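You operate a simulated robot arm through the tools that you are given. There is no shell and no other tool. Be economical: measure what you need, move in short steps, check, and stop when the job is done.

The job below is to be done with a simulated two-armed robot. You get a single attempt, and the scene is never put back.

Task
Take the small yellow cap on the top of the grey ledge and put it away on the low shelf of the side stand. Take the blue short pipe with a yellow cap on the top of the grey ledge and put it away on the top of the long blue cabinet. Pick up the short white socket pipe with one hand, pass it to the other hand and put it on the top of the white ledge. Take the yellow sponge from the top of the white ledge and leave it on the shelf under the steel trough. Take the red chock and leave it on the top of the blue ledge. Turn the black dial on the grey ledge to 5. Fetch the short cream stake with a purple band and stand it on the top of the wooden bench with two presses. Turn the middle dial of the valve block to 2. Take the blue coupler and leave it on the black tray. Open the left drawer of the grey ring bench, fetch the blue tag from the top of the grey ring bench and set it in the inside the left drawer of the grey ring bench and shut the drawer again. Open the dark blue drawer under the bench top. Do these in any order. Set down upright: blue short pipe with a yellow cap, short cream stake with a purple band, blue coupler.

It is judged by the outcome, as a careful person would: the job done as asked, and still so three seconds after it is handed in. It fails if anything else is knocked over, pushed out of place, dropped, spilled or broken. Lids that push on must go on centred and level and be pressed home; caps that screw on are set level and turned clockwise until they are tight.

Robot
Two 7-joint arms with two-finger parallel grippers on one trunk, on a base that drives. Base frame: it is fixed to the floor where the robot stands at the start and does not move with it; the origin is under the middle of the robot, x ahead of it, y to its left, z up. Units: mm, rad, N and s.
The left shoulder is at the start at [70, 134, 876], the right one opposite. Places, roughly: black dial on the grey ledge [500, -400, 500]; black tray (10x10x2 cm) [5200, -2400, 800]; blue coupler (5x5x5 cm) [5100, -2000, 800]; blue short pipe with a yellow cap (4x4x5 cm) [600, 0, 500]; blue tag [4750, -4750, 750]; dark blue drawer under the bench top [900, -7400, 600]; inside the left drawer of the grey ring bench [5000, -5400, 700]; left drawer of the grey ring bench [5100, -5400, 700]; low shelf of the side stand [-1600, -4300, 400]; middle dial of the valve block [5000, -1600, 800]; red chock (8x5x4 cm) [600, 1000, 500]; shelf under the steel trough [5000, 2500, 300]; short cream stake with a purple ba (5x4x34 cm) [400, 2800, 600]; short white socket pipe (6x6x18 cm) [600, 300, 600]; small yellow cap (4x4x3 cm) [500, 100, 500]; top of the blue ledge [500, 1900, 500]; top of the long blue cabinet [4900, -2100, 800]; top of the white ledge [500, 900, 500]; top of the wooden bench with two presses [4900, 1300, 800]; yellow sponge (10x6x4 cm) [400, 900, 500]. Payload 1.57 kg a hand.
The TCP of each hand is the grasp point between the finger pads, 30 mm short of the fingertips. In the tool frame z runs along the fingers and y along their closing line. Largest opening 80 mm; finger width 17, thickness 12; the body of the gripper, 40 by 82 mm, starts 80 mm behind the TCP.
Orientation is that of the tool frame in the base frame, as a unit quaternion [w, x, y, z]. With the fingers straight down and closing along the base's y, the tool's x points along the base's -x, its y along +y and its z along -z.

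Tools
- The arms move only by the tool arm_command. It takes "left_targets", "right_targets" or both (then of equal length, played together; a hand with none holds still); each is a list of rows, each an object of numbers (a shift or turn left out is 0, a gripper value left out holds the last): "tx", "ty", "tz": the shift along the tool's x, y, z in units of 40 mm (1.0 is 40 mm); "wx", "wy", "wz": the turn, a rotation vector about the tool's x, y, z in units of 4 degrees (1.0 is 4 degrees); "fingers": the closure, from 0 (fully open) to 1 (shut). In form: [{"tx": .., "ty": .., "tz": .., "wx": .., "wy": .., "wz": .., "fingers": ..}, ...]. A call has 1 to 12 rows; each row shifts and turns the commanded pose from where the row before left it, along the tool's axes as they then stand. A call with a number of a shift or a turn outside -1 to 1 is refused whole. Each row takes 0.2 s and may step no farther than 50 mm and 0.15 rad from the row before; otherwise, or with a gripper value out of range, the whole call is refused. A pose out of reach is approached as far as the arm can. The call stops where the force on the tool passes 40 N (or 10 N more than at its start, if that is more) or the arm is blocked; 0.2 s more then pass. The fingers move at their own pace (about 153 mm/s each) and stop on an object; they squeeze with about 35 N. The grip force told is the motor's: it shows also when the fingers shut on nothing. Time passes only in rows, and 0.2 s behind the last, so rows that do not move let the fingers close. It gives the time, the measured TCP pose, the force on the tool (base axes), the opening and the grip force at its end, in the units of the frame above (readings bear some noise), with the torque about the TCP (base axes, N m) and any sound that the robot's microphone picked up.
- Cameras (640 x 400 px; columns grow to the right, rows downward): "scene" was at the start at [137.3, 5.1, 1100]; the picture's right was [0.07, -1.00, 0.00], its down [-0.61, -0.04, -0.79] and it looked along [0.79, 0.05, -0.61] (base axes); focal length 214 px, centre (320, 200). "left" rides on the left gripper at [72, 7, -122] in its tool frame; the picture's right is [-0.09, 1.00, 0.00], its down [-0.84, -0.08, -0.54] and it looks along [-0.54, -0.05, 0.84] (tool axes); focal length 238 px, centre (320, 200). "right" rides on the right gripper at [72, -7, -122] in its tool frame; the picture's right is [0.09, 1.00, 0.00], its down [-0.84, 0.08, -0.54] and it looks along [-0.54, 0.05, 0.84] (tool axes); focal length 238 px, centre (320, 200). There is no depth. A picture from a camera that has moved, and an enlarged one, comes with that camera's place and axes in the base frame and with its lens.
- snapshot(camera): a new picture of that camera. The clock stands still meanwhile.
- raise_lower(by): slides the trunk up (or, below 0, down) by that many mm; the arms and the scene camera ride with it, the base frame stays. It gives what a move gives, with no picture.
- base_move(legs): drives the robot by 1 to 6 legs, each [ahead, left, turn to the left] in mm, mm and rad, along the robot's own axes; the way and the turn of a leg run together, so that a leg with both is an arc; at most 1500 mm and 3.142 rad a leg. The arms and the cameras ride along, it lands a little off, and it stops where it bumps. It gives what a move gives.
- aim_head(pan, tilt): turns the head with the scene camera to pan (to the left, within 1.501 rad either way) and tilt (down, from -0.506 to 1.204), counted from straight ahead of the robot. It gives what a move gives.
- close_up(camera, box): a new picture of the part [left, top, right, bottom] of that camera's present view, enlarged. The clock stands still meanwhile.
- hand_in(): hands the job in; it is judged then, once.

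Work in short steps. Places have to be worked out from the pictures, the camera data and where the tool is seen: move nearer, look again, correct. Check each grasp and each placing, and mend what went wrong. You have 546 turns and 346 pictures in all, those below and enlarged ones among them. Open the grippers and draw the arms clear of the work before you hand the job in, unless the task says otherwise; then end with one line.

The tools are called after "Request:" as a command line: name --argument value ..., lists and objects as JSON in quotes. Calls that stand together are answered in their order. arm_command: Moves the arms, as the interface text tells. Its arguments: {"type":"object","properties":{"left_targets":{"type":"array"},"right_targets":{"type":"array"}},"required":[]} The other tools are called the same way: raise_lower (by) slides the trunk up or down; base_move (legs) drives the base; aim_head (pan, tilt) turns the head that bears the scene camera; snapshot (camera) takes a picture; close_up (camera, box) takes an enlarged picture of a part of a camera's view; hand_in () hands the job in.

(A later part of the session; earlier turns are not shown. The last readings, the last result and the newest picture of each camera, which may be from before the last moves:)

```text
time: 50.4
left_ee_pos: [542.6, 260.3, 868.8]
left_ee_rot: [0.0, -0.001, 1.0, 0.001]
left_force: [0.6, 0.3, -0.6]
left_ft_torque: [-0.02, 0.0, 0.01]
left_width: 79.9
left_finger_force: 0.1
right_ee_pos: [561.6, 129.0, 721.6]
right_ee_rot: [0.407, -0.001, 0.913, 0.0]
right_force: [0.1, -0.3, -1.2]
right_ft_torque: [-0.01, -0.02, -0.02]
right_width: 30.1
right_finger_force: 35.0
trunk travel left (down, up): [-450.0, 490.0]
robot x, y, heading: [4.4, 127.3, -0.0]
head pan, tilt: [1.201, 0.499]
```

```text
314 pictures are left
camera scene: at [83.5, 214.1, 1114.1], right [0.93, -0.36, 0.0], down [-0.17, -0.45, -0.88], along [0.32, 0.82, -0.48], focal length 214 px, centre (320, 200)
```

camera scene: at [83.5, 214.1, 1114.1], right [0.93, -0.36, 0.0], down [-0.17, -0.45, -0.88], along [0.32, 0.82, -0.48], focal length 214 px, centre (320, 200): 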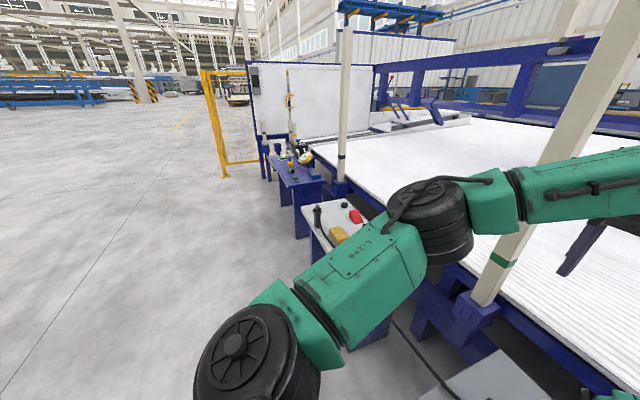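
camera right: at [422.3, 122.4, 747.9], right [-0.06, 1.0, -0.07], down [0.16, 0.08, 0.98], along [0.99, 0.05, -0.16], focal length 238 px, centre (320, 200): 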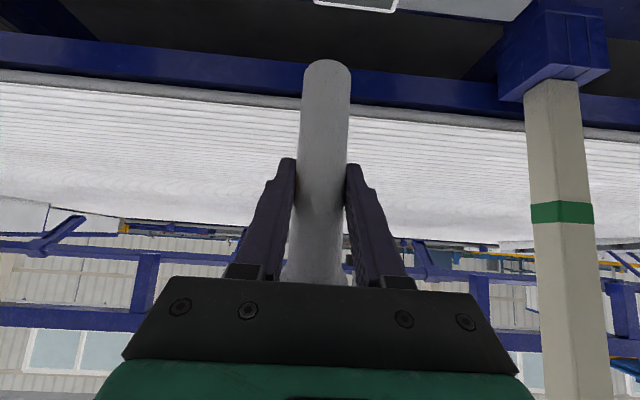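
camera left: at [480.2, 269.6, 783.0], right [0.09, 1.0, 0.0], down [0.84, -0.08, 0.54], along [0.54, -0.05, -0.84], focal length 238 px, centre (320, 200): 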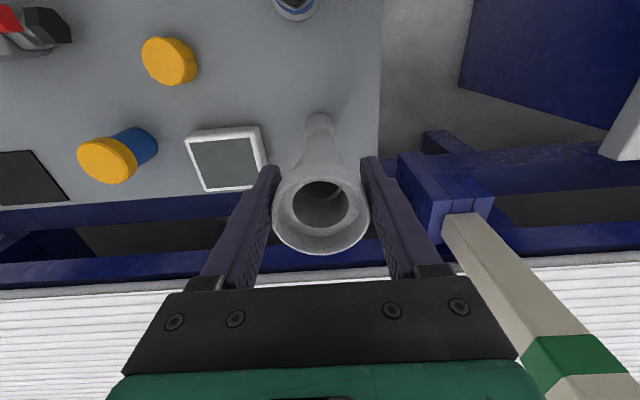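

Open floor on the left and behind. I back up a little and drive left to the white ledge, then look down at it.

Request:
base_move --legs '[[-150, 0, 0], [0, 650, 0]]'

Request:
aim_head --pan 0.15 --tilt 0.7

Request:
snapshot --camera "scene"

```text
time: 54.9
left_ee_pos: [391.0, 907.0, 868.5]
left_ee_rot: [0.0, -0.001, 1.0, 0.001]
left_force: [-0.9, -0.2, 0.0]
left_ft_torque: [0.0, 0.0, -0.01]
left_width: 80.0
left_finger_force: 0.0
right_ee_pos: [410.1, 777.1, 721.7]
right_ee_rot: [0.407, -0.001, 0.914, 0.0]
right_force: [0.8, 0.0, -0.4]
right_ft_torque: [0.02, 0.02, 0.03]
right_width: 30.0
right_finger_force: 35.0
trunk travel left (down, up): [-450.0, 490.0]
robot x, y, heading: [-154.6, 777.6, 0.0]
head pan, tilt: [1.201, 0.499]
```

```text
time: 56.2
left_ee_pos: [391.9, 907.0, 869.0]
left_ee_rot: [0.001, -0.001, 1.0, 0.0]
left_force: [-0.2, 1.1, 0.2]
left_ft_torque: [-0.04, 0.01, 0.0]
left_width: 80.3
left_finger_force: 0.1
right_ee_pos: [411.0, 775.9, 721.5]
right_ee_rot: [0.407, -0.001, 0.913, -0.001]
right_force: [0.5, -0.3, -0.6]
right_ft_torque: [0.03, -0.01, 0.02]
right_width: 29.9
right_finger_force: 34.4
trunk travel left (down, up): [-450.0, 490.0]
robot x, y, heading: [-150.3, 774.9, 0.001]
head pan, tilt: [0.15, 0.7]
```

```text
313 pictures are left
camera scene: at [-16.5, 788.8, 1096.4], right [0.15, -0.99, 0.0], down [-0.64, -0.1, -0.76], along [0.76, 0.12, -0.64], focal length 214 px, centre (320, 200)
```

scene: 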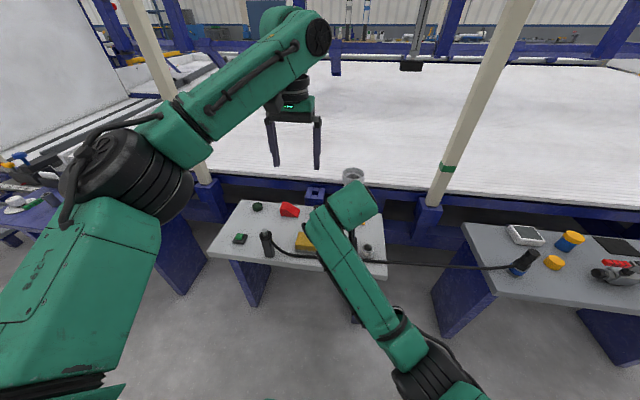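

The right arm hides part of the ledge; the left hand camera sees it from above.

Request:
snapshot --camera "left"

Request:
close_up --camera "scene" --box '[200, 160, 400, 300]'

```text
312 pictures are left
camera left: at [319.8, 913.1, 990.5], right [0.09, 1.0, 0.0], down [0.84, -0.08, 0.54], along [0.54, -0.05, -0.84], focal length 238 px, centre (320, 200)
```

left: 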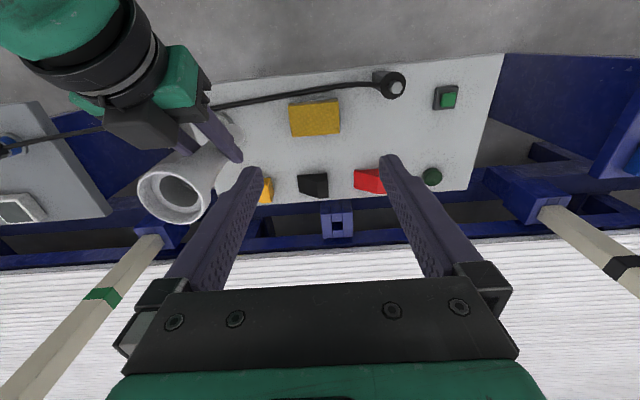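

```text
2.86 times, centred on (300, 230) of scene
camera zoom: at [-16.5, 788.8, 1096.4], right [0.15, -0.99, 0.0], down [-0.64, -0.1, -0.76], along [0.76, 0.12, -0.64], focal length 613 px, centre (377, 114)
```

zoom: 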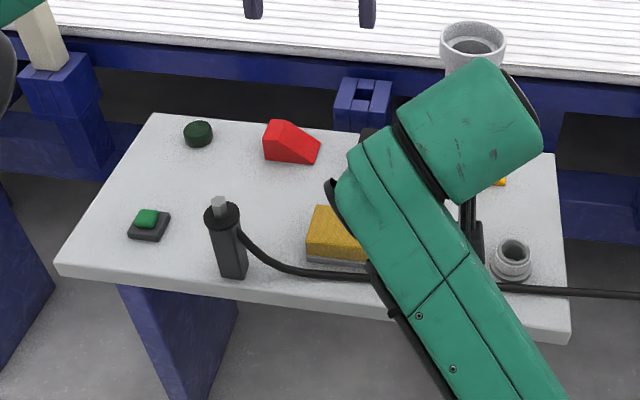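

From these views the white ledge spans x 359–632, y 640–1240, top near z=505, and a free spot is at about (510, 800). I drive 100 mm forward and centre the pipe over that spot.

Request:
base_move --legs '[[100, 20, 0]]'

Request:
snapshot --camera "left"

Request:
snapshot --camera "right"

```text
time: 57.4
left_ee_pos: [496.1, 926.6, 868.0]
left_ee_rot: [-0.001, 0.001, 1.0, 0.0]
left_force: [0.0, 0.2, -1.7]
left_ft_torque: [0.02, 0.04, 0.01]
left_width: 80.2
left_finger_force: 0.1
right_ee_pos: [513.7, 796.2, 720.1]
right_ee_rot: [0.406, 0.0, 0.914, -0.001]
right_force: [0.1, -0.5, -0.6]
right_ft_torque: [-0.02, -0.01, -0.02]
right_width: 29.8
right_finger_force: 34.8
trunk travel left (down, up): [-450.0, 490.0]
robot x, y, heading: [-52.9, 801.1, 0.0]
head pan, tilt: [0.15, 0.7]
```

```text
310 pictures are left
camera left: at [423.0, 933.2, 990.1], right [0.09, 1.0, 0.0], down [0.84, -0.08, 0.54], along [0.54, -0.05, -0.84], focal length 238 px, centre (320, 200)
```

left: 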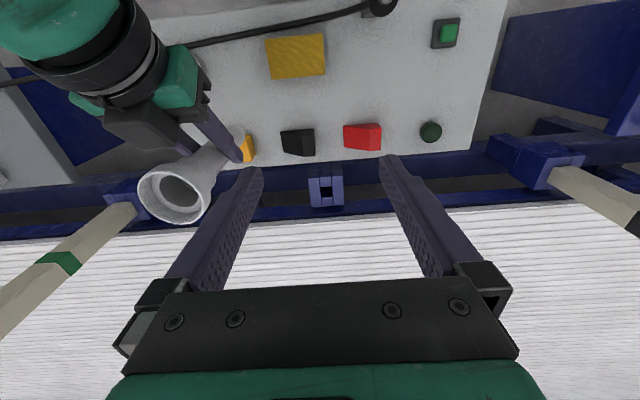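

```text
309 pictures are left
camera right: at [373.7, 789.6, 747.6], right [-0.06, 1.0, -0.07], down [0.16, 0.08, 0.98], along [0.99, 0.05, -0.16], focal length 238 px, centre (320, 200)
```

right: 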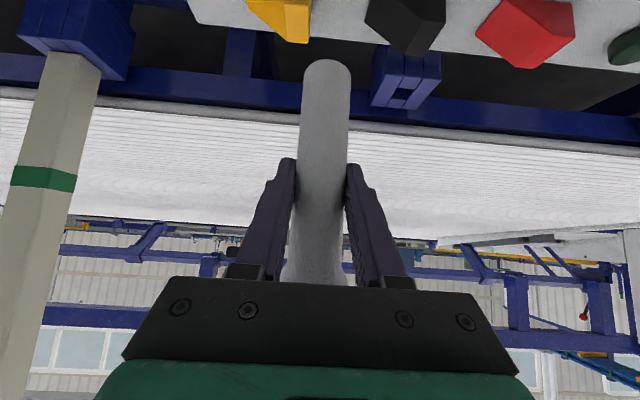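

The spot below is clear. I lower the pipe 120 mm, then in small steps to contact.

Request:
arm_command --right_targets '[{"tx": 0.743, "tz": 0.669}, {"tx": 0.743, "tz": 0.669}, {"tx": 0.743, "tz": 0.669}]'

Request:
arm_command --right_targets '[{"tx": 0.186, "tz": 0.167}, {"tx": 0.093, "tz": 0.084}, {"tx": 0.056, "tz": 0.05}]'

Request:
snapshot --camera "right"

```text
time: 58.2
left_ee_pos: [493.9, 925.8, 868.8]
left_ee_rot: [0.0, 0.0, 1.0, 0.0]
left_force: [0.2, -0.3, 0.0]
left_ft_torque: [0.01, -0.01, -0.01]
left_width: 79.9
left_finger_force: 0.0
right_ee_pos: [516.0, 789.0, 600.8]
right_ee_rot: [0.41, 0.001, 0.912, -0.005]
right_force: [0.3, -0.2, -0.6]
right_ft_torque: [0.0, 0.01, 0.0]
right_width: 30.0
right_finger_force: 35.1
trunk travel left (down, up): [-450.0, 490.0]
robot x, y, heading: [-52.4, 799.6, -0.001]
head pan, tilt: [0.15, 0.7]
```

```text
time: 59.0
left_ee_pos: [494.1, 925.3, 867.7]
left_ee_rot: [0.0, 0.0, 1.0, 0.0]
left_force: [0.1, 0.3, 0.2]
left_ft_torque: [0.01, 0.02, -0.04]
left_width: 80.0
left_finger_force: 0.0
right_ee_pos: [519.5, 782.7, 583.3]
right_ee_rot: [0.412, 0.0, 0.911, -0.014]
right_force: [-0.8, -0.8, -1.3]
right_ft_torque: [-0.02, 0.02, 0.01]
right_width: 30.2
right_finger_force: 35.1
trunk travel left (down, up): [-450.0, 490.0]
robot x, y, heading: [-49.9, 795.0, 0.001]
head pan, tilt: [0.15, 0.7]
```

```text
308 pictures are left
camera right: at [379.0, 778.6, 608.9], right [-0.05, 0.99, -0.09], down [0.15, 0.1, 0.98], along [0.99, 0.03, -0.15], focal length 238 px, centre (320, 200)
```

right: 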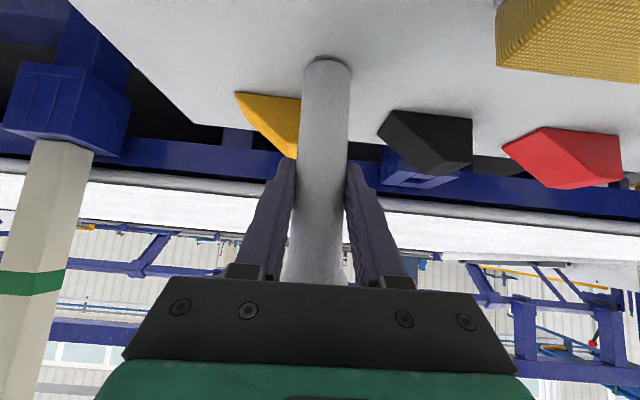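

Nearly down; the hand drifted slightly but the spot is still clear. I continue in small steps to contact.

Request:
arm_command --right_targets '[{"tx": 0.056, "tz": 0.05}, {"tx": 0.056, "tz": 0.05}, {}]'

```text
time: 59.8
left_ee_pos: [492.1, 926.7, 869.8]
left_ee_rot: [0.0, 0.0, 1.0, -0.001]
left_force: [-0.4, -0.7, 0.7]
left_ft_torque: [0.03, 0.02, -0.01]
left_width: 79.9
left_finger_force: 0.0
right_ee_pos: [519.9, 777.1, 581.2]
right_ee_rot: [0.418, -0.001, 0.908, -0.02]
right_force: [6.9, 1.8, 21.1]
right_ft_torque: [0.31, -0.58, -0.07]
right_width: 30.1
right_finger_force: 34.6
trunk travel left (down, up): [-450.0, 490.0]
robot x, y, heading: [-47.8, 793.4, -0.002]
head pan, tilt: [0.15, 0.7]
```

Contact (21 N). I ease off slightly, then open.

Request:
arm_command --right_targets '[{"tx": -0.03, "tz": -0.027}, {}]'

Request:
arm_command --right_targets '[{"fingers": 0}, {"fingers": 0}, {}]'

Request:
snapshot --camera "right"

Request:
close_up --camera "left" --box '[60, 0, 360, 240]'

```text
time: 60.4
left_ee_pos: [491.3, 926.5, 870.6]
left_ee_rot: [0.002, 0.001, 1.0, 0.0]
left_force: [-0.3, 0.5, 0.1]
left_ft_torque: [-0.01, 0.02, 0.02]
left_width: 80.0
left_finger_force: 0.1
right_ee_pos: [518.6, 775.5, 581.3]
right_ee_rot: [0.418, -0.004, 0.908, -0.023]
right_force: [6.0, 6.0, 27.5]
right_ft_torque: [0.75, -0.55, -0.04]
right_width: 30.3
right_finger_force: 35.5
trunk travel left (down, up): [-450.0, 490.0]
robot x, y, heading: [-50.7, 798.2, -0.003]
head pan, tilt: [0.15, 0.7]
```

```text
time: 61.2
left_ee_pos: [493.7, 925.3, 868.5]
left_ee_rot: [0.0, 0.0, 1.0, 0.0]
left_force: [-1.6, 0.4, 0.2]
left_ft_torque: [-0.02, -0.01, 0.02]
left_width: 80.0
left_finger_force: 0.1
right_ee_pos: [519.2, 774.0, 573.0]
right_ee_rot: [0.409, -0.003, 0.912, -0.025]
right_force: [0.0, 0.1, 0.2]
right_ft_torque: [-0.02, 0.0, -0.01]
right_width: 80.2
right_finger_force: 0.0
trunk travel left (down, up): [-450.0, 490.0]
robot x, y, heading: [-49.7, 800.3, 0.002]
head pan, tilt: [0.15, 0.7]
```

```text
307 pictures are left
camera right: at [378.2, 770.8, 599.2], right [-0.04, 0.99, -0.12], down [0.15, 0.12, 0.98], along [0.99, 0.03, -0.16], focal length 238 px, centre (320, 200)
```

right: 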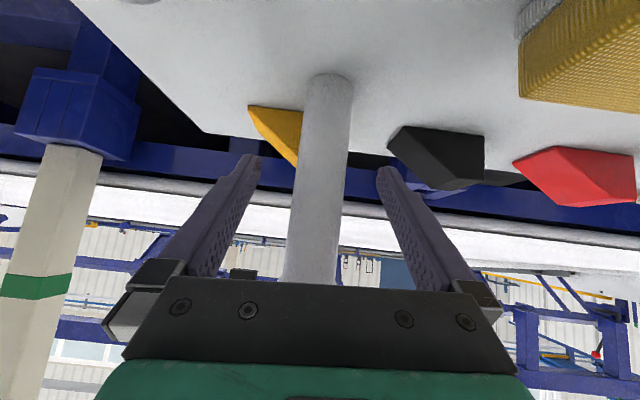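

```text
1.67 times, centred on (210, 120) of left
camera zoom: at [422.0, 933.0, 990.6], right [0.09, 1.0, 0.0], down [0.84, -0.08, 0.54], along [0.54, -0.05, -0.84], focal length 397 px, centre (503, 333)
```

zoom: 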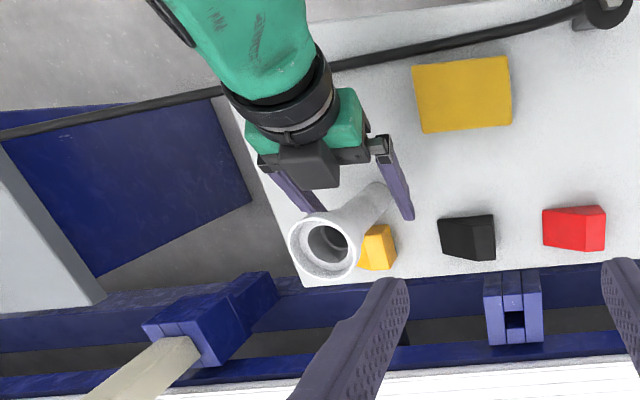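

The pipe stands upright. I withdraw the right hand straight back, then up.

Request:
arm_command --right_targets '[{"tx": 0.5, "tz": -0.74}, {"tx": 0.5, "tz": -0.74}, {"tx": 0.5, "tz": -0.74}, {"tx": -0.2, "tz": -0.9}, {"tx": -0.5, "tz": -0.8}, {"tx": -0.7, "tz": -0.7}]'

Request:
snapshot --camera "scene"

```text
time: 62.5
left_ee_pos: [493.6, 926.2, 868.7]
left_ee_rot: [0.0, 0.0, 1.0, 0.0]
left_force: [-0.3, -0.1, 0.2]
left_ft_torque: [0.02, 0.02, -0.01]
left_width: 80.2
left_finger_force: 0.1
right_ee_pos: [367.1, 765.7, 641.5]
right_ee_rot: [0.406, -0.05, 0.909, -0.078]
right_force: [-0.7, -0.8, 0.6]
right_ft_torque: [-0.01, -0.01, 0.0]
right_width: 80.0
right_finger_force: 0.1
trunk travel left (down, up): [-450.0, 490.0]
robot x, y, heading: [-51.6, 799.6, 0.005]
head pan, tilt: [0.15, 0.7]
stopped in row 6 (right hand): the arm was blocked; the commanded pose is now the measured one
```

```text
305 pictures are left
camera scene: at [85.6, 809.0, 1096.4], right [0.15, -0.99, 0.0], down [-0.64, -0.1, -0.76], along [0.76, 0.11, -0.64], focal length 214 px, centre (320, 200)
```

scene: 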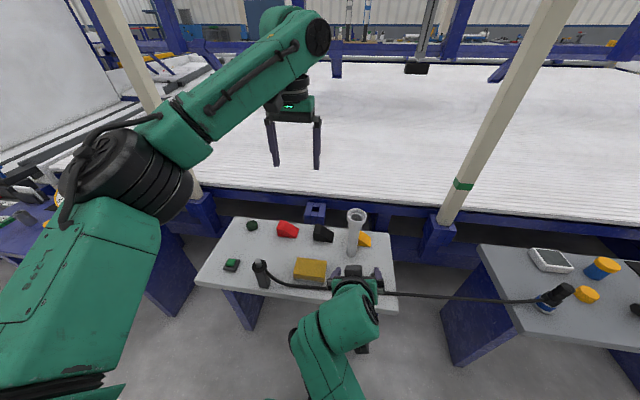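

Pipe is standing well. The right arm is folded tight; I straighten the hand back to vertical.

Request:
arm_command --right_targets '[{"wy": 1}, {"wy": 1}, {"wy": 1}, {"wy": 1}, {"wy": 1}, {"wy": 1}, {"wy": 1, "tz": -0.3}, {"wy": 1, "tz": -0.3}, {"wy": 1, "tz": -0.3}, {"wy": 1, "tz": -0.3}, {"wy": 1, "tz": -0.3}, {"wy": 1, "tz": -0.3}]'

Request:
snapshot --camera "scene"

```text
time: 63.3
left_ee_pos: [494.1, 924.9, 868.0]
left_ee_rot: [0.0, 0.0, 1.0, -0.001]
left_force: [-0.3, 0.0, 0.5]
left_ft_torque: [0.0, 0.0, 0.01]
left_width: 80.1
left_finger_force: 0.0
right_ee_pos: [363.3, 729.1, 613.2]
right_ee_rot: [0.307, -0.077, 0.935, -0.158]
right_force: [0.0, -0.4, -0.3]
right_ft_torque: [0.0, -0.05, 0.01]
right_width: 80.2
right_finger_force: 0.0
trunk travel left (down, up): [-450.0, 490.0]
robot x, y, heading: [-49.5, 795.8, -0.004]
head pan, tilt: [0.15, 0.7]
stopped in row 3 (right hand): the arm was blocked; the commanded pose is now the measured one
```

```text
304 pictures are left
camera scene: at [85.7, 809.0, 1096.4], right [0.15, -0.99, 0.0], down [-0.64, -0.1, -0.76], along [0.76, 0.11, -0.64], focal length 214 px, centre (320, 200)
```

scene: 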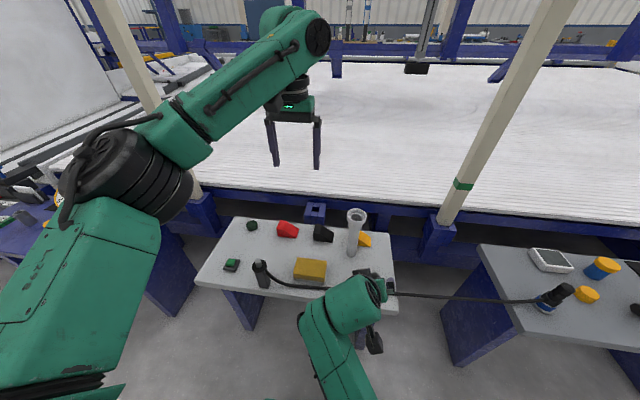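

I raise the whole trunk so the arm is well above the ledge before unfolding it.

Request:
raise_lower --by 200

Request:
arm_command --right_targets '[{"tx": -0.55, "ty": -0.34, "tz": -0.76}, {"tx": -0.8, "ty": -0.05, "tz": 0.6}, {"tx": -0.8, "ty": -0.05, "tz": 0.6}, {"wy": 1}, {"wy": 1}]'

```text
time: 65.5
left_ee_pos: [493.4, 925.3, 1068.5]
left_ee_rot: [0.0, 0.0, 1.0, 0.0]
left_force: [-0.5, 0.5, -0.6]
left_ft_torque: [0.0, 0.02, -0.02]
left_width: 80.0
left_finger_force: 0.0
right_ee_pos: [361.4, 729.6, 811.3]
right_ee_rot: [0.306, -0.077, 0.936, -0.158]
right_force: [-0.2, -1.1, 0.5]
right_ft_torque: [0.02, -0.01, 0.02]
right_width: 79.8
right_finger_force: 0.0
trunk travel left (down, up): [-650.0, 290.0]
robot x, y, heading: [-50.5, 793.3, 0.003]
head pan, tilt: [0.15, 0.7]
```

```text
time: 66.2
left_ee_pos: [495.0, 925.8, 1068.3]
left_ee_rot: [-0.001, 0.0, 1.0, 0.0]
left_force: [0.4, -0.8, 0.4]
left_ft_torque: [0.03, 0.0, 0.0]
left_width: 80.1
left_finger_force: 0.0
right_ee_pos: [411.9, 684.9, 826.7]
right_ee_rot: [0.292, -0.099, 0.922, -0.234]
right_force: [-0.6, 0.2, -0.6]
right_ft_torque: [-0.02, -0.03, 0.0]
right_width: 80.1
right_finger_force: 0.0
trunk travel left (down, up): [-650.0, 290.0]
robot x, y, heading: [-46.9, 795.5, -0.002]
head pan, tilt: [0.15, 0.7]
stopped in row 3 (right hand): the arm was blocked; the commanded pose is now the measured one
```

The arm still blocks; I look at its shape.

Request:
aim_head --pan -0.3 --tilt 1.1

Request:
snapshot --camera "scene"

```text
time: 67.1
left_ee_pos: [493.6, 925.7, 1067.6]
left_ee_rot: [0.0, 0.0, 1.0, 0.0]
left_force: [0.0, 0.6, -0.1]
left_ft_torque: [0.01, 0.04, 0.02]
left_width: 80.1
left_finger_force: 0.0
right_ee_pos: [410.1, 685.9, 827.6]
right_ee_rot: [0.291, -0.098, 0.922, -0.234]
right_force: [0.6, -0.9, -0.3]
right_ft_torque: [0.03, 0.0, 0.01]
right_width: 79.9
right_finger_force: 0.1
trunk travel left (down, up): [-650.0, 290.0]
robot x, y, heading: [-48.0, 801.5, -0.002]
head pan, tilt: [-0.3, 1.1]
```

```text
303 pictures are left
camera scene: at [62.3, 777.7, 1266.4], right [-0.29, -0.96, 0.0], down [-0.85, 0.26, -0.45], along [0.43, -0.13, -0.89], focal length 214 px, centre (320, 200)
```

scene: 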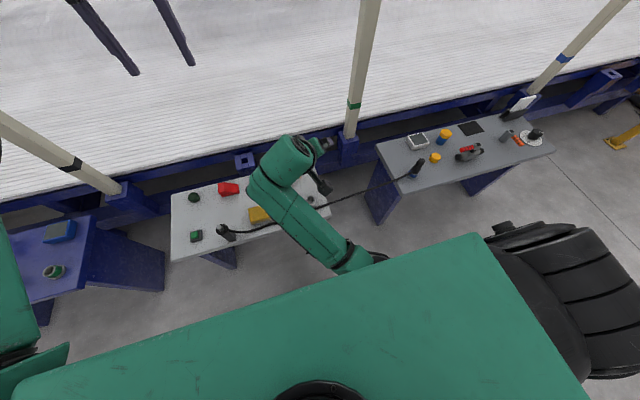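

The forearm is folded under the body; moving the hand outward to the right should free it.

Request:
arm_command --right_targets '[{"ty": -0.95, "tz": 0.25}, {"ty": -0.95, "tz": 0.25}, {"ty": -0.95, "tz": 0.25}, {"ty": -0.95, "tz": 0.25}]'

```text
time: 68.1
left_ee_pos: [494.2, 924.6, 1068.3]
left_ee_rot: [0.0, 0.0, 1.0, 0.001]
left_force: [-0.7, -0.3, -0.4]
left_ft_torque: [0.0, -0.02, -0.01]
left_width: 79.7
left_finger_force: 0.1
right_ee_pos: [443.0, 538.3, 872.2]
right_ee_rot: [0.291, -0.098, 0.922, -0.234]
right_force: [0.0, -0.2, -0.5]
right_ft_torque: [0.03, -0.01, 0.04]
right_width: 80.1
right_finger_force: 0.1
trunk travel left (down, up): [-650.0, 290.0]
robot x, y, heading: [-51.0, 800.3, -0.002]
head pan, tilt: [-0.3, 1.1]
```

Free now. I rotate the hand back to straight down.

Request:
arm_command --right_targets '[{"wx": -0.573, "wy": 0.713, "wz": 0.24}, {"wx": -0.573, "wy": 0.713, "wz": 0.24}, {"wx": -0.573, "wy": 0.713, "wz": 0.24}, {"wx": -0.573, "wy": 0.713, "wz": 0.24}, {"wx": -0.573, "wy": 0.713, "wz": 0.24}, {"wx": -0.573, "wy": 0.713, "wz": 0.24}, {"wx": -0.573, "wy": 0.713, "wz": 0.24}, {"wx": -0.573, "wy": 0.713, "wz": 0.24}, {"wx": -0.573, "wy": 0.713, "wz": 0.24}, {"wx": -0.573, "wy": 0.713, "wz": 0.24}, {"wx": -0.573, "wy": 0.713, "wz": 0.24}, {"wx": -0.573, "wy": 0.713, "wz": 0.24}]'

Request:
snapshot --camera "scene"

```text
time: 70.7
left_ee_pos: [494.2, 925.1, 1068.2]
left_ee_rot: [0.0, 0.0, 1.0, -0.001]
left_force: [0.6, 0.2, -0.8]
left_ft_torque: [0.02, -0.02, 0.0]
left_width: 80.2
left_finger_force: 0.1
right_ee_pos: [452.8, 531.6, 865.1]
right_ee_rot: [0.002, -0.002, 1.0, 0.001]
right_force: [-0.6, 0.1, 0.6]
right_ft_torque: [-0.02, -0.01, 0.01]
right_width: 80.2
right_finger_force: 0.1
right hand out of reach, approached as far as the arm can: row 10, 11
trunk travel left (down, up): [-650.0, 290.0]
robot x, y, heading: [-48.3, 795.6, 0.003]
head pan, tilt: [-0.3, 1.1]
```

```text
302 pictures are left
camera scene: at [62.3, 777.5, 1266.3], right [-0.3, -0.96, 0.0], down [-0.85, 0.26, -0.45], along [0.43, -0.13, -0.89], focal length 214 px, centre (320, 200)
```

scene: 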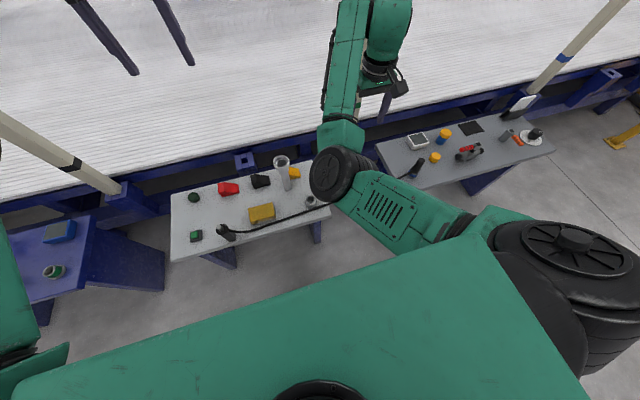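

Both hands are fine and the pipe stands at its place. Next sponge (right hand) and red chock (left hand): both need the fingers closing along x. I shift base left/forward and turn the wrists.

Request:
base_move --legs '[[55, 220, 0]]'

Request:
arm_command --left_targets '[{"wz": 1}, {"wz": 1}, {"wz": 1}, {"wz": 1}, {"wz": 1}, {"wz": 1}, {"wz": 1}, {"wz": 1}, {"wz": 1}, {"wz": 1}, {"wz": 1}, {"wz": 1}]' --right_targets '[{"wz": -1}, {"wz": -1}, {"wz": -1}, {"wz": -1}, {"wz": -1}, {"wz": -1}, {"wz": -1}, {"wz": -1}, {"wz": -1}, {"wz": -1}, {"wz": -1}, {"wz": -1}]'

Request:
arm_command --left_targets '[{"wz": 1}, {"wz": 1}, {"wz": 1}, {"wz": 1}, {"wz": 1}, {"wz": 1}, {"wz": 1}, {"wz": 1}, {"wz": 1}, {"wz": 1}, {"wz": 0.5}]' --right_targets '[{"wz": -1}, {"wz": -1}, {"wz": -1}, {"wz": -1}, {"wz": -1}, {"wz": -1}, {"wz": -1}, {"wz": -1}, {"wz": -1}, {"wz": -1}, {"wz": -0.5}]'

Request:
raise_lower --by -150

Request:
aim_head --pan 0.0 --tilt 0.9

Request:
snapshot --camera "scene"

Request:
snapshot --camera "right"

Request:
snapshot --camera "left"

```text
time: 72.4
left_ee_pos: [548.5, 1142.5, 1067.6]
left_ee_rot: [0.0, 0.0, 1.0, 0.0]
left_force: [1.1, 0.8, -0.2]
left_ft_torque: [-0.01, -0.02, -0.02]
left_width: 80.1
left_finger_force: 0.1
right_ee_pos: [506.9, 747.9, 864.5]
right_ee_rot: [0.001, 0.001, 1.0, -0.001]
right_force: [-0.8, -0.2, -0.4]
right_ft_torque: [-0.01, 0.03, 0.0]
right_width: 80.2
right_finger_force: 0.1
trunk travel left (down, up): [-650.0, 290.0]
robot x, y, heading: [3.3, 1015.4, -0.001]
head pan, tilt: [-0.3, 1.1]
```

```text
time: 75.0
left_ee_pos: [548.5, 1143.8, 1069.5]
left_ee_rot: [0.0, 0.408, 0.913, 0.001]
left_force: [0.2, 0.7, 0.0]
left_ft_torque: [0.02, -0.01, -0.03]
left_width: 79.9
left_finger_force: 0.0
right_ee_pos: [507.9, 747.1, 864.4]
right_ee_rot: [0.0, -0.406, 0.914, -0.002]
right_force: [0.1, 0.5, 0.8]
right_ft_torque: [-0.01, 0.02, 0.01]
right_width: 79.9
right_finger_force: 0.1
trunk travel left (down, up): [-650.0, 290.0]
robot x, y, heading: [4.8, 1015.6, -0.003]
head pan, tilt: [-0.3, 1.1]
```

```text
time: 77.4
left_ee_pos: [548.2, 1143.5, 1068.3]
left_ee_rot: [0.0, 0.708, 0.706, 0.0]
left_force: [-0.9, -0.5, 0.8]
left_ft_torque: [0.03, 0.01, -0.01]
left_width: 80.1
left_finger_force: 0.0
right_ee_pos: [507.8, 746.8, 865.5]
right_ee_rot: [-0.001, -0.706, 0.708, -0.002]
right_force: [0.5, -0.5, 0.4]
right_ft_torque: [0.04, 0.01, -0.02]
right_width: 80.1
right_finger_force: 0.0
trunk travel left (down, up): [-650.0, 290.0]
robot x, y, heading: [7.2, 1015.2, -0.003]
head pan, tilt: [-0.3, 1.1]
```

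```text
time: 79.2
left_ee_pos: [548.1, 1143.0, 918.6]
left_ee_rot: [0.0, 0.708, 0.707, 0.0]
left_force: [0.0, 0.2, 0.2]
left_ft_torque: [-0.02, -0.01, 0.0]
left_width: 80.1
left_finger_force: 0.1
right_ee_pos: [508.0, 747.7, 715.4]
right_ee_rot: [0.001, -0.707, 0.707, -0.002]
right_force: [0.5, -0.5, -0.3]
right_ft_torque: [-0.01, -0.03, -0.03]
right_width: 79.9
right_finger_force: 0.0
trunk travel left (down, up): [-500.0, 440.0]
robot x, y, heading: [6.6, 1016.8, -0.0]
head pan, tilt: [-0.3, 1.1]
```

```text
time: 80.0
left_ee_pos: [548.7, 1142.7, 918.5]
left_ee_rot: [0.0, 0.707, 0.707, 0.0]
left_force: [-0.4, -0.5, -0.1]
left_ft_torque: [-0.01, 0.01, 0.03]
left_width: 80.0
left_finger_force: 0.1
right_ee_pos: [506.1, 745.5, 717.2]
right_ee_rot: [0.0, -0.707, 0.707, -0.001]
right_force: [0.2, 0.1, 0.2]
right_ft_torque: [-0.02, -0.02, -0.02]
right_width: 80.0
right_finger_force: 0.1
trunk travel left (down, up): [-500.0, 440.0]
robot x, y, heading: [6.1, 1015.2, -0.004]
head pan, tilt: [0.0, 0.901]
```

```text
301 pictures are left
camera scene: at [131.9, 1014.1, 1130.2], right [0.0, -1.0, 0.0], down [-0.78, 0.0, -0.62], along [0.62, 0.0, -0.78], focal length 214 px, centre (320, 200)
```

scene: 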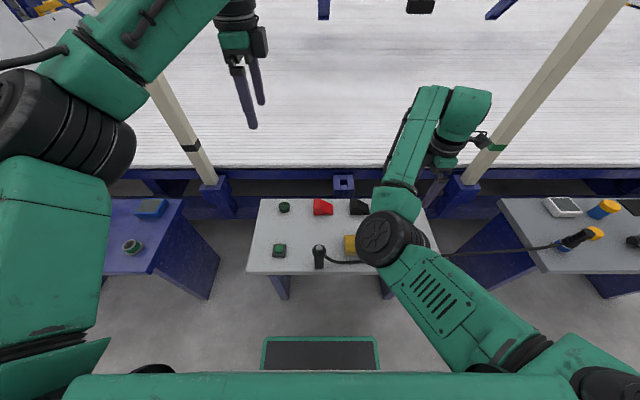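

```text
300 pictures are left
camera right: at [512.8, 675.3, 835.9], right [-1.0, -0.09, 0.0], down [-0.08, 0.84, 0.54], along [-0.05, 0.54, -0.84], focal length 238 px, centre (320, 200)
```

right: 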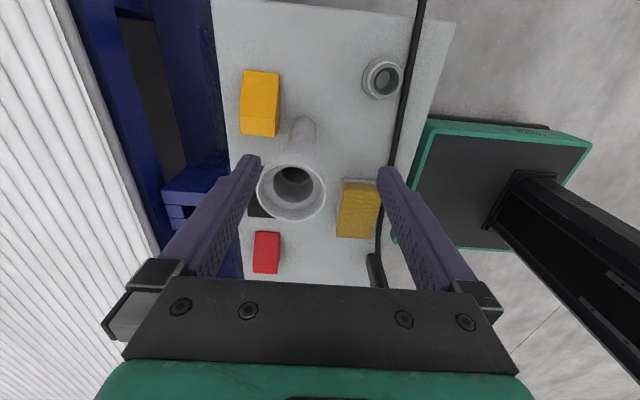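

```text
299 pictures are left
camera left: at [555.6, 1215.6, 1040.5], right [1.0, -0.09, 0.0], down [-0.08, -0.84, 0.54], along [-0.05, -0.54, -0.84], focal length 238 px, centre (320, 200)
```

left: 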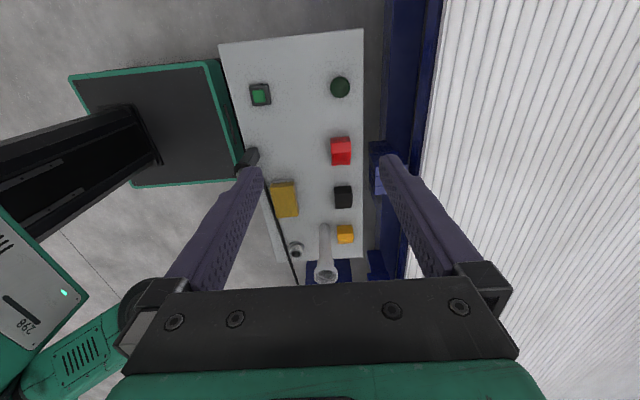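

The right hand hovers close over the pipe, so I raise it first, then move it above the sponge at about (434, 891).

Request:
arm_command --right_targets '[{"tz": -0.8}, {"tz": -0.8}, {"tx": -0.9, "ty": 0.45}, {"tx": -0.9, "ty": 0.45}, {"tx": -0.9, "ty": 0.45}, {"tx": -0.9, "ty": 0.45}]'

Request:
snapshot --camera "right"

```text
time: 81.3
left_ee_pos: [548.9, 1142.9, 918.2]
left_ee_rot: [0.0, 0.708, 0.707, 0.0]
left_force: [0.1, 0.0, -0.1]
left_ft_torque: [0.01, -0.02, 0.0]
left_width: 80.1
left_finger_force: 0.0
right_ee_pos: [559.1, 831.1, 744.2]
right_ee_rot: [-0.001, -0.706, 0.708, -0.002]
right_force: [0.0, -0.4, 0.1]
right_ft_torque: [-0.02, -0.05, 0.0]
right_width: 80.2
right_finger_force: 0.0
right hand out of reach, approached as far as the arm can: row 1, 2, 3, 4, 5, 6
trunk travel left (down, up): [-500.0, 440.0]
robot x, y, heading: [4.9, 1014.5, 0.001]
head pan, tilt: [0.0, 0.901]
```

```text
298 pictures are left
camera right: at [564.8, 760.5, 864.5], right [-1.0, -0.09, 0.0], down [-0.07, 0.84, 0.54], along [-0.05, 0.54, -0.84], focal length 238 px, centre (320, 200)
```

right: 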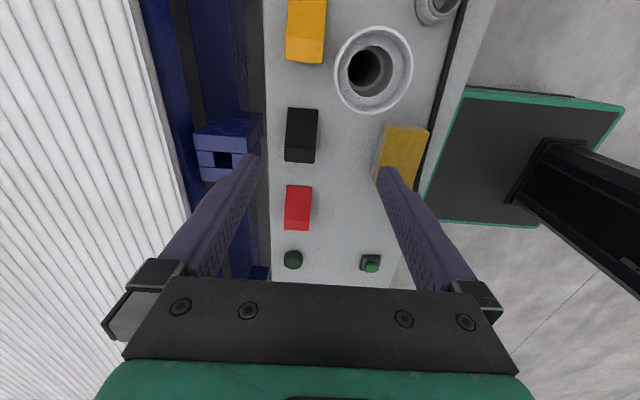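

The right arm can't fold back to the sponge in this posture, but the chock is within its line. I'll take the chock with the right hand and later the sponge with the left; moving the right hand over toward the chock.

Request:
arm_command --right_targets '[{"tx": -0.9, "ty": -0.1}, {"tx": -0.9, "ty": -0.1}, {"tx": -0.9, "ty": -0.1}, {"tx": -0.9, "ty": -0.1}]'

Request:
snapshot --camera "right"

Request:
snapshot --camera "scene"

```text
time: 82.3
left_ee_pos: [548.4, 1144.5, 918.5]
left_ee_rot: [0.0, 0.708, 0.707, 0.0]
left_force: [-0.4, 0.2, -0.3]
left_ft_torque: [-0.01, 0.03, -0.02]
left_width: 80.2
left_finger_force: 0.0
right_ee_pos: [578.6, 973.1, 743.6]
right_ee_rot: [-0.001, -0.705, 0.709, -0.001]
right_force: [0.0, -0.2, 0.2]
right_ft_torque: [-0.01, -0.04, 0.0]
right_width: 80.0
right_finger_force: 0.0
right hand out of reach, approached as far as the arm can: row 1
trunk travel left (down, up): [-500.0, 440.0]
robot x, y, heading: [7.8, 1015.1, -0.004]
head pan, tilt: [0.0, 0.901]
```

```text
297 pictures are left
camera right: at [583.6, 901.6, 864.1], right [-1.0, -0.09, 0.0], down [-0.08, 0.84, 0.54], along [-0.05, 0.54, -0.84], focal length 238 px, centre (320, 200)
```

right: 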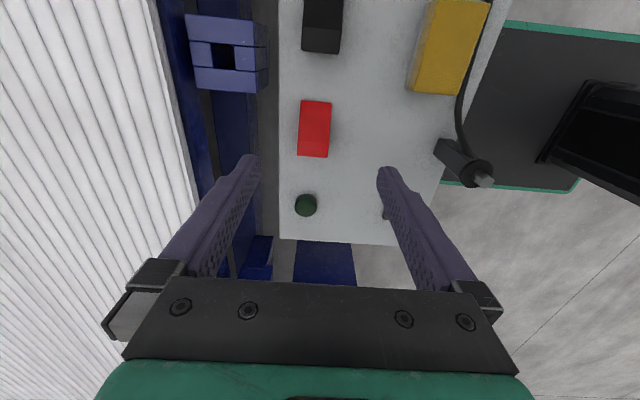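

```text
296 pictures are left
camera scene: at [131.8, 1014.9, 1130.2], right [0.0, -1.0, 0.0], down [-0.78, 0.0, -0.62], along [0.62, 0.0, -0.78], focal length 214 px, centre (320, 200)
```

scene: 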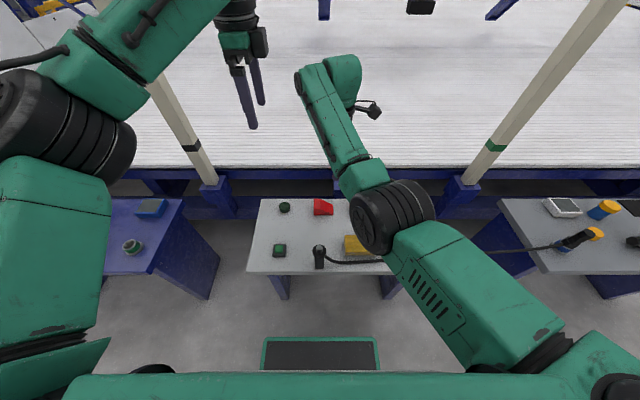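

The right elbow sits in front over the ledge, so descending that way is risky. I'll use the left hand for the chock instead; first I raise the trunk and swing the right arm out to its own side to restore a good posture.

Request:
raise_lower --by 120

Request:
arm_command --right_targets '[{"tx": 1}, {"tx": 1}, {"tx": 1}, {"tx": 1}, {"tx": 1}, {"tx": 1}, {"tx": 1}, {"tx": 1}, {"tx": 1}, {"tx": 1}, {"tx": 1}, {"tx": 1}]'

Request:
snapshot --camera "scene"

```text
time: 83.8
left_ee_pos: [548.4, 1142.8, 1038.2]
left_ee_rot: [0.0, 0.707, 0.707, 0.0]
left_force: [-0.5, 0.3, 0.3]
left_ft_torque: [0.0, 0.02, 0.01]
left_width: 80.2
left_finger_force: 0.0
right_ee_pos: [578.3, 972.5, 863.9]
right_ee_rot: [0.0, -0.706, 0.708, -0.001]
right_force: [0.7, 0.5, -0.4]
right_ft_torque: [0.03, 0.0, 0.0]
right_width: 79.8
right_finger_force: 0.0
trunk travel left (down, up): [-620.0, 320.0]
robot x, y, heading: [8.1, 1015.6, -0.003]
head pan, tilt: [0.0, 0.901]
```

```text
time: 86.5
left_ee_pos: [547.3, 1141.7, 1038.9]
left_ee_rot: [-0.001, 0.708, 0.706, 0.001]
left_force: [-0.2, -1.0, -0.3]
left_ft_torque: [0.02, -0.04, 0.06]
left_width: 80.2
left_finger_force: 0.0
right_ee_pos: [550.4, 551.1, 875.6]
right_ee_rot: [0.0, -0.706, 0.708, -0.001]
right_force: [-0.9, -1.2, -0.3]
right_ft_torque: [0.07, -0.02, -0.04]
right_width: 80.3
right_finger_force: 0.1
right hand out of reach, approached as far as the arm can: row 10, 11, 12
trunk travel left (down, up): [-620.0, 320.0]
robot x, y, heading: [4.5, 1016.6, -0.005]
head pan, tilt: [0.0, 0.901]
```

```text
295 pictures are left
camera scene: at [130.5, 1011.7, 1250.4], right [0.0, -1.0, 0.0], down [-0.78, 0.0, -0.62], along [0.62, 0.0, -0.78], focal length 214 px, centre (320, 200)
```

scene: 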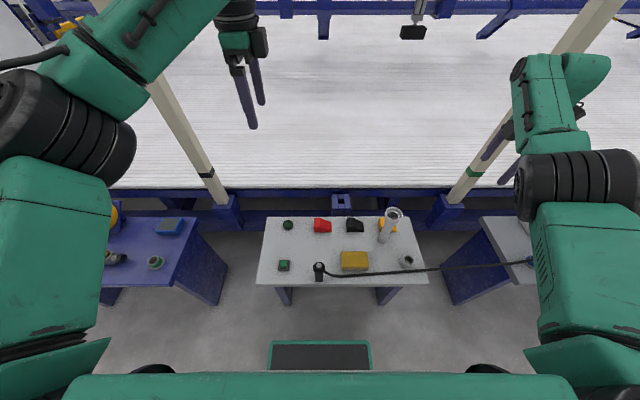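

The right arm is nearly straight now. I pull the hand back toward the robot and see which way the elbow goes.

Request:
arm_command --right_targets '[{"ty": 1}, {"ty": 1}, {"ty": 1}, {"ty": 1}]'

Request:
snapshot --camera "scene"

```text
time: 87.5
left_ee_pos: [548.7, 1143.7, 1038.4]
left_ee_rot: [-0.001, 0.708, 0.707, 0.0]
left_force: [-0.6, 0.9, 0.3]
left_ft_torque: [0.02, -0.02, 0.01]
left_width: 80.1
left_finger_force: 0.1
right_ee_pos: [550.9, 553.8, 876.0]
right_ee_rot: [0.0, -0.706, 0.708, -0.001]
right_force: [0.6, -0.2, 0.2]
right_ft_torque: [0.0, -0.04, 0.0]
right_width: 80.0
right_finger_force: 0.1
right hand out of reach, approached as far as the arm can: row 1, 2, 3, 4
trunk travel left (down, up): [-620.0, 320.0]
robot x, y, heading: [7.8, 1013.7, -0.001]
head pan, tilt: [0.0, 0.901]
```

```text
294 pictures are left
camera scene: at [131.9, 1014.0, 1250.2], right [0.0, -1.0, 0.0], down [-0.78, 0.0, -0.62], along [0.62, 0.0, -0.78], focal length 214 px, centre (320, 200)
```

scene: 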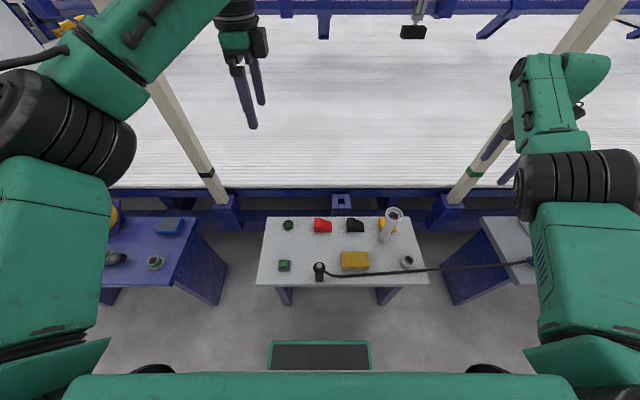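

Some joint limit blocks the retraction. I try extending the arm downward/outward first (over free space between the ledges) and un-rotating the wrist.

Request:
arm_command --right_targets '[{"wz": 1}, {"wz": 1}, {"wz": 1}, {"wz": 1}, {"wz": 1}, {"wz": 1}, {"wz": 1}, {"wz": 1}, {"wz": 1}, {"wz": 1}, {"wz": 1}, {"wz": 1}]'

Request:
arm_command --right_targets '[{"wz": 1}, {"wz": 1}, {"wz": 1}, {"wz": 1}, {"wz": 1}, {"wz": 1}, {"wz": 1}, {"wz": 1}, {"wz": 1}, {"wz": 1}, {"wz": 0.5}]'

Request:
arm_command --right_targets '[{"tx": 1}, {"tx": 1}, {"tx": 1}]'

```text
time: 90.0
left_ee_pos: [549.2, 1143.1, 1038.5]
left_ee_rot: [0.0, 0.707, 0.707, 0.0]
left_force: [-0.3, -0.5, -0.1]
left_ft_torque: [0.0, 0.06, 0.01]
left_width: 80.1
left_finger_force: 0.1
right_ee_pos: [550.7, 552.4, 872.5]
right_ee_rot: [0.001, -0.356, 0.934, -0.002]
right_force: [-0.3, 0.0, -0.6]
right_ft_torque: [0.01, -0.03, 0.02]
right_width: 79.9
right_finger_force: 0.1
trunk travel left (down, up): [-620.0, 320.0]
robot x, y, heading: [2.0, 1014.0, -0.0]
head pan, tilt: [0.0, 0.901]
```

```text
time: 92.5
left_ee_pos: [548.9, 1143.7, 1039.4]
left_ee_rot: [0.0, 0.708, 0.706, 0.0]
left_force: [-0.2, -0.5, 0.0]
left_ft_torque: [-0.03, -0.01, -0.01]
left_width: 79.9
left_finger_force: 0.1
right_ee_pos: [550.4, 551.6, 871.7]
right_ee_rot: [0.0, 0.003, 1.0, -0.001]
right_force: [-0.3, 0.2, -0.6]
right_ft_torque: [-0.01, 0.0, 0.0]
right_width: 80.2
right_finger_force: 0.0
trunk travel left (down, up): [-620.0, 320.0]
robot x, y, heading: [7.2, 1012.8, 0.001]
head pan, tilt: [0.0, 0.901]
```

```text
time: 93.2
left_ee_pos: [549.1, 1144.2, 1037.4]
left_ee_rot: [0.0, 0.708, 0.707, 0.0]
left_force: [1.2, 0.5, 0.2]
left_ft_torque: [0.0, 0.02, 0.0]
left_width: 80.0
left_finger_force: 0.1
right_ee_pos: [550.6, 553.3, 871.6]
right_ee_rot: [0.001, 0.001, 1.0, 0.0]
right_force: [0.8, -0.3, -0.7]
right_ft_torque: [-0.03, 0.01, 0.0]
right_width: 80.0
right_finger_force: 0.0
right hand out of reach, approached as far as the arm can: row 1, 2, 3
trunk travel left (down, up): [-620.0, 320.0]
robot x, y, heading: [2.2, 1017.5, -0.005]
head pan, tilt: [0.0, 0.901]
```

Try lowering the hand (gap between ledges, only the low cable beneath), then retracting.

Request:
arm_command --right_targets '[{"tz": 1}, {"tz": 1}, {"tz": 1}, {"tx": 0.7}, {"tx": 0.7}, {"tx": 0.7}]'

Request:
aim_head --pan -0.8 --tilt 0.9

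Request:
snapshot --camera "scene"

```text
time: 94.7
left_ee_pos: [548.3, 1144.1, 1037.5]
left_ee_rot: [0.0, 0.708, 0.707, 0.0]
left_force: [-0.1, 0.8, -0.6]
left_ft_torque: [0.0, 0.02, 0.03]
left_width: 80.1
left_finger_force: 0.1
right_ee_pos: [541.8, 552.3, 752.0]
right_ee_rot: [0.001, 0.001, 1.0, -0.001]
right_force: [-0.6, 0.2, 1.3]
right_ft_torque: [-0.01, 0.02, 0.01]
right_width: 80.1
right_finger_force: 0.1
right hand out of reach, approached as far as the arm can: row 4, 5, 6
trunk travel left (down, up): [-620.0, 320.0]
robot x, y, heading: [5.7, 1016.6, 0.003]
head pan, tilt: [0.0, 0.901]
```

```text
time: 95.8
left_ee_pos: [547.3, 1143.7, 1038.3]
left_ee_rot: [0.001, 0.707, 0.707, 0.0]
left_force: [-0.1, -0.4, -1.0]
left_ft_torque: [0.0, 0.01, 0.0]
left_width: 80.0
left_finger_force: 0.1
right_ee_pos: [542.0, 552.3, 752.3]
right_ee_rot: [0.002, 0.001, 1.0, -0.002]
right_force: [-0.2, 0.7, -0.3]
right_ft_torque: [-0.03, 0.0, 0.01]
right_width: 80.0
right_finger_force: 0.0
trunk travel left (down, up): [-620.0, 320.0]
robot x, y, heading: [4.1, 1013.9, -0.002]
head pan, tilt: [-0.799, 0.901]
```

```text
293 pictures are left
camera scene: at [109.1, 960.1, 1250.2], right [-0.72, -0.7, 0.0], down [-0.55, 0.56, -0.62], along [0.43, -0.45, -0.78], focal length 214 px, centre (320, 200)
```

scene: 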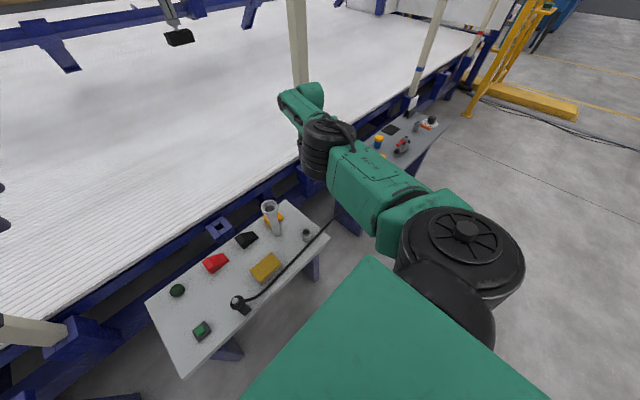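

I try bringing the hand back in front of its shoulder and high, like the start posture.

Request:
arm_command --right_targets '[{"ty": 0.8, "tz": -0.6}, {"ty": 0.8, "tz": -0.6}, {"ty": 0.8, "tz": -0.6}, {"ty": 0.8, "tz": -0.6}, {"ty": 0.8, "tz": -0.6}, {"ty": 0.8, "tz": -0.6}, {"ty": 0.8, "tz": -0.6}, {"ty": 0.8, "tz": -0.6}, {"ty": 0.8, "tz": -0.6}, {"ty": 0.8, "tz": -0.6}, {"tz": -0.8}, {"tz": -0.8}]'

Request:
snapshot --camera "scene"

```text
time: 98.4
left_ee_pos: [547.7, 1142.8, 1039.3]
left_ee_rot: [-0.001, 0.708, 0.707, 0.001]
left_force: [-0.7, 0.7, 0.6]
left_ft_torque: [0.01, -0.01, -0.02]
left_width: 79.7
left_finger_force: 0.1
right_ee_pos: [576.0, 602.5, 841.2]
right_ee_rot: [0.031, -0.075, 0.997, -0.002]
right_force: [-0.8, 0.7, -0.5]
right_ft_torque: [0.03, 0.0, 0.01]
right_width: 80.1
right_finger_force: 0.0
right hand out of reach, approached as far as the arm can: row 1, 2, 3, 4, 5, 6, 7, 8, 9, 10, 11
trunk travel left (down, up): [-620.0, 320.0]
robot x, y, heading: [10.2, 1017.4, 0.003]
head pan, tilt: [-0.799, 0.901]
```

```text
292 pictures are left
camera scene: at [108.1, 959.1, 1250.2], right [-0.72, -0.7, 0.0], down [-0.55, 0.56, -0.62], along [0.43, -0.45, -0.78], focal length 214 px, centre (320, 200)
```

scene: 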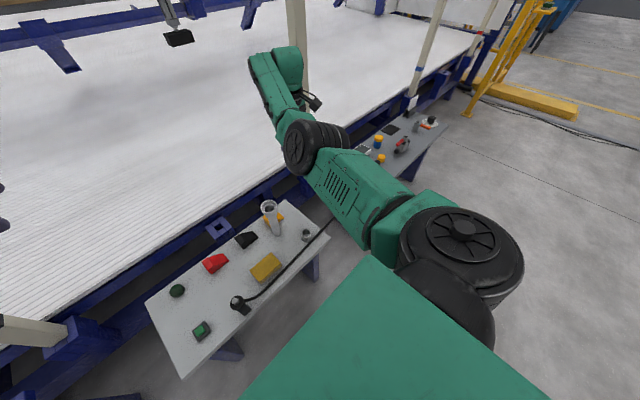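

The elbow is stuck inward. I back the base away into open floor so I can untangle the right arm in free space.

Request:
base_move --legs '[[-450, 0, 0]]'

Request:
arm_command --right_targets '[{"wx": -1}, {"wx": -1}, {"wx": -1}, {"wx": -1}, {"wx": -1}, {"wx": -1}, {"wx": -1}, {"wx": -1}, {"wx": -1}, {"wx": -1}, {"wx": -1}, {"wx": -1}]'

Request:
snapshot --camera "scene"

```text
time: 101.1
left_ee_pos: [101.2, 1144.9, 1038.5]
left_ee_rot: [0.0, 0.706, 0.708, 0.0]
left_force: [0.4, -0.2, 0.3]
left_ft_torque: [0.01, 0.01, 0.01]
left_width: 79.8
left_finger_force: 0.0
right_ee_pos: [129.2, 604.8, 841.9]
right_ee_rot: [0.032, -0.077, 0.997, -0.003]
right_force: [0.1, -0.6, -0.5]
right_ft_torque: [-0.02, -0.02, 0.04]
right_width: 80.0
right_finger_force: 0.1
trunk travel left (down, up): [-620.0, 320.0]
robot x, y, heading: [-443.8, 1014.1, 0.005]
head pan, tilt: [-0.799, 0.901]
```

```text
time: 103.7
left_ee_pos: [100.4, 1145.3, 1038.0]
left_ee_rot: [0.0, 0.706, 0.708, 0.0]
left_force: [-0.4, -0.4, -0.1]
left_ft_torque: [-0.02, -0.02, 0.0]
left_width: 80.2
left_finger_force: 0.0
right_ee_pos: [96.2, 606.2, 888.3]
right_ee_rot: [0.061, -0.085, 0.966, 0.236]
right_force: [-1.5, 0.3, -0.5]
right_ft_torque: [-0.02, 0.02, -0.01]
right_width: 80.1
right_finger_force: 0.0
right hand out of reach, approached as far as the arm can: row 2, 3, 4, 5, 6, 7, 8, 9, 10, 12
trunk travel left (down, up): [-620.0, 320.0]
robot x, y, heading: [-443.9, 1017.8, 0.003]
head pan, tilt: [-0.799, 0.901]
```

```text
291 pictures are left
camera scene: at [-338.9, 960.8, 1250.3], right [-0.71, -0.7, 0.0], down [-0.55, 0.56, -0.62], along [0.43, -0.44, -0.78], focal length 214 px, centre (320, 200)
```

scene: 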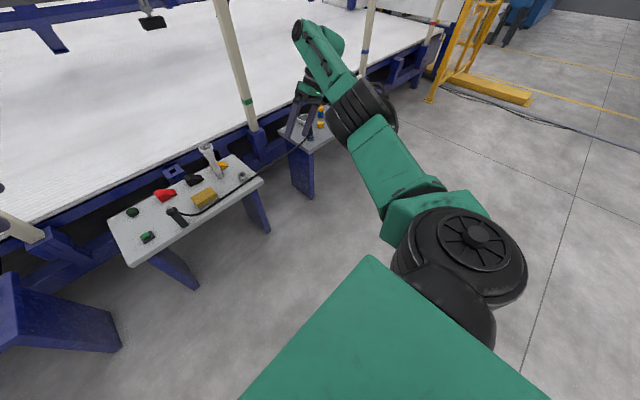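

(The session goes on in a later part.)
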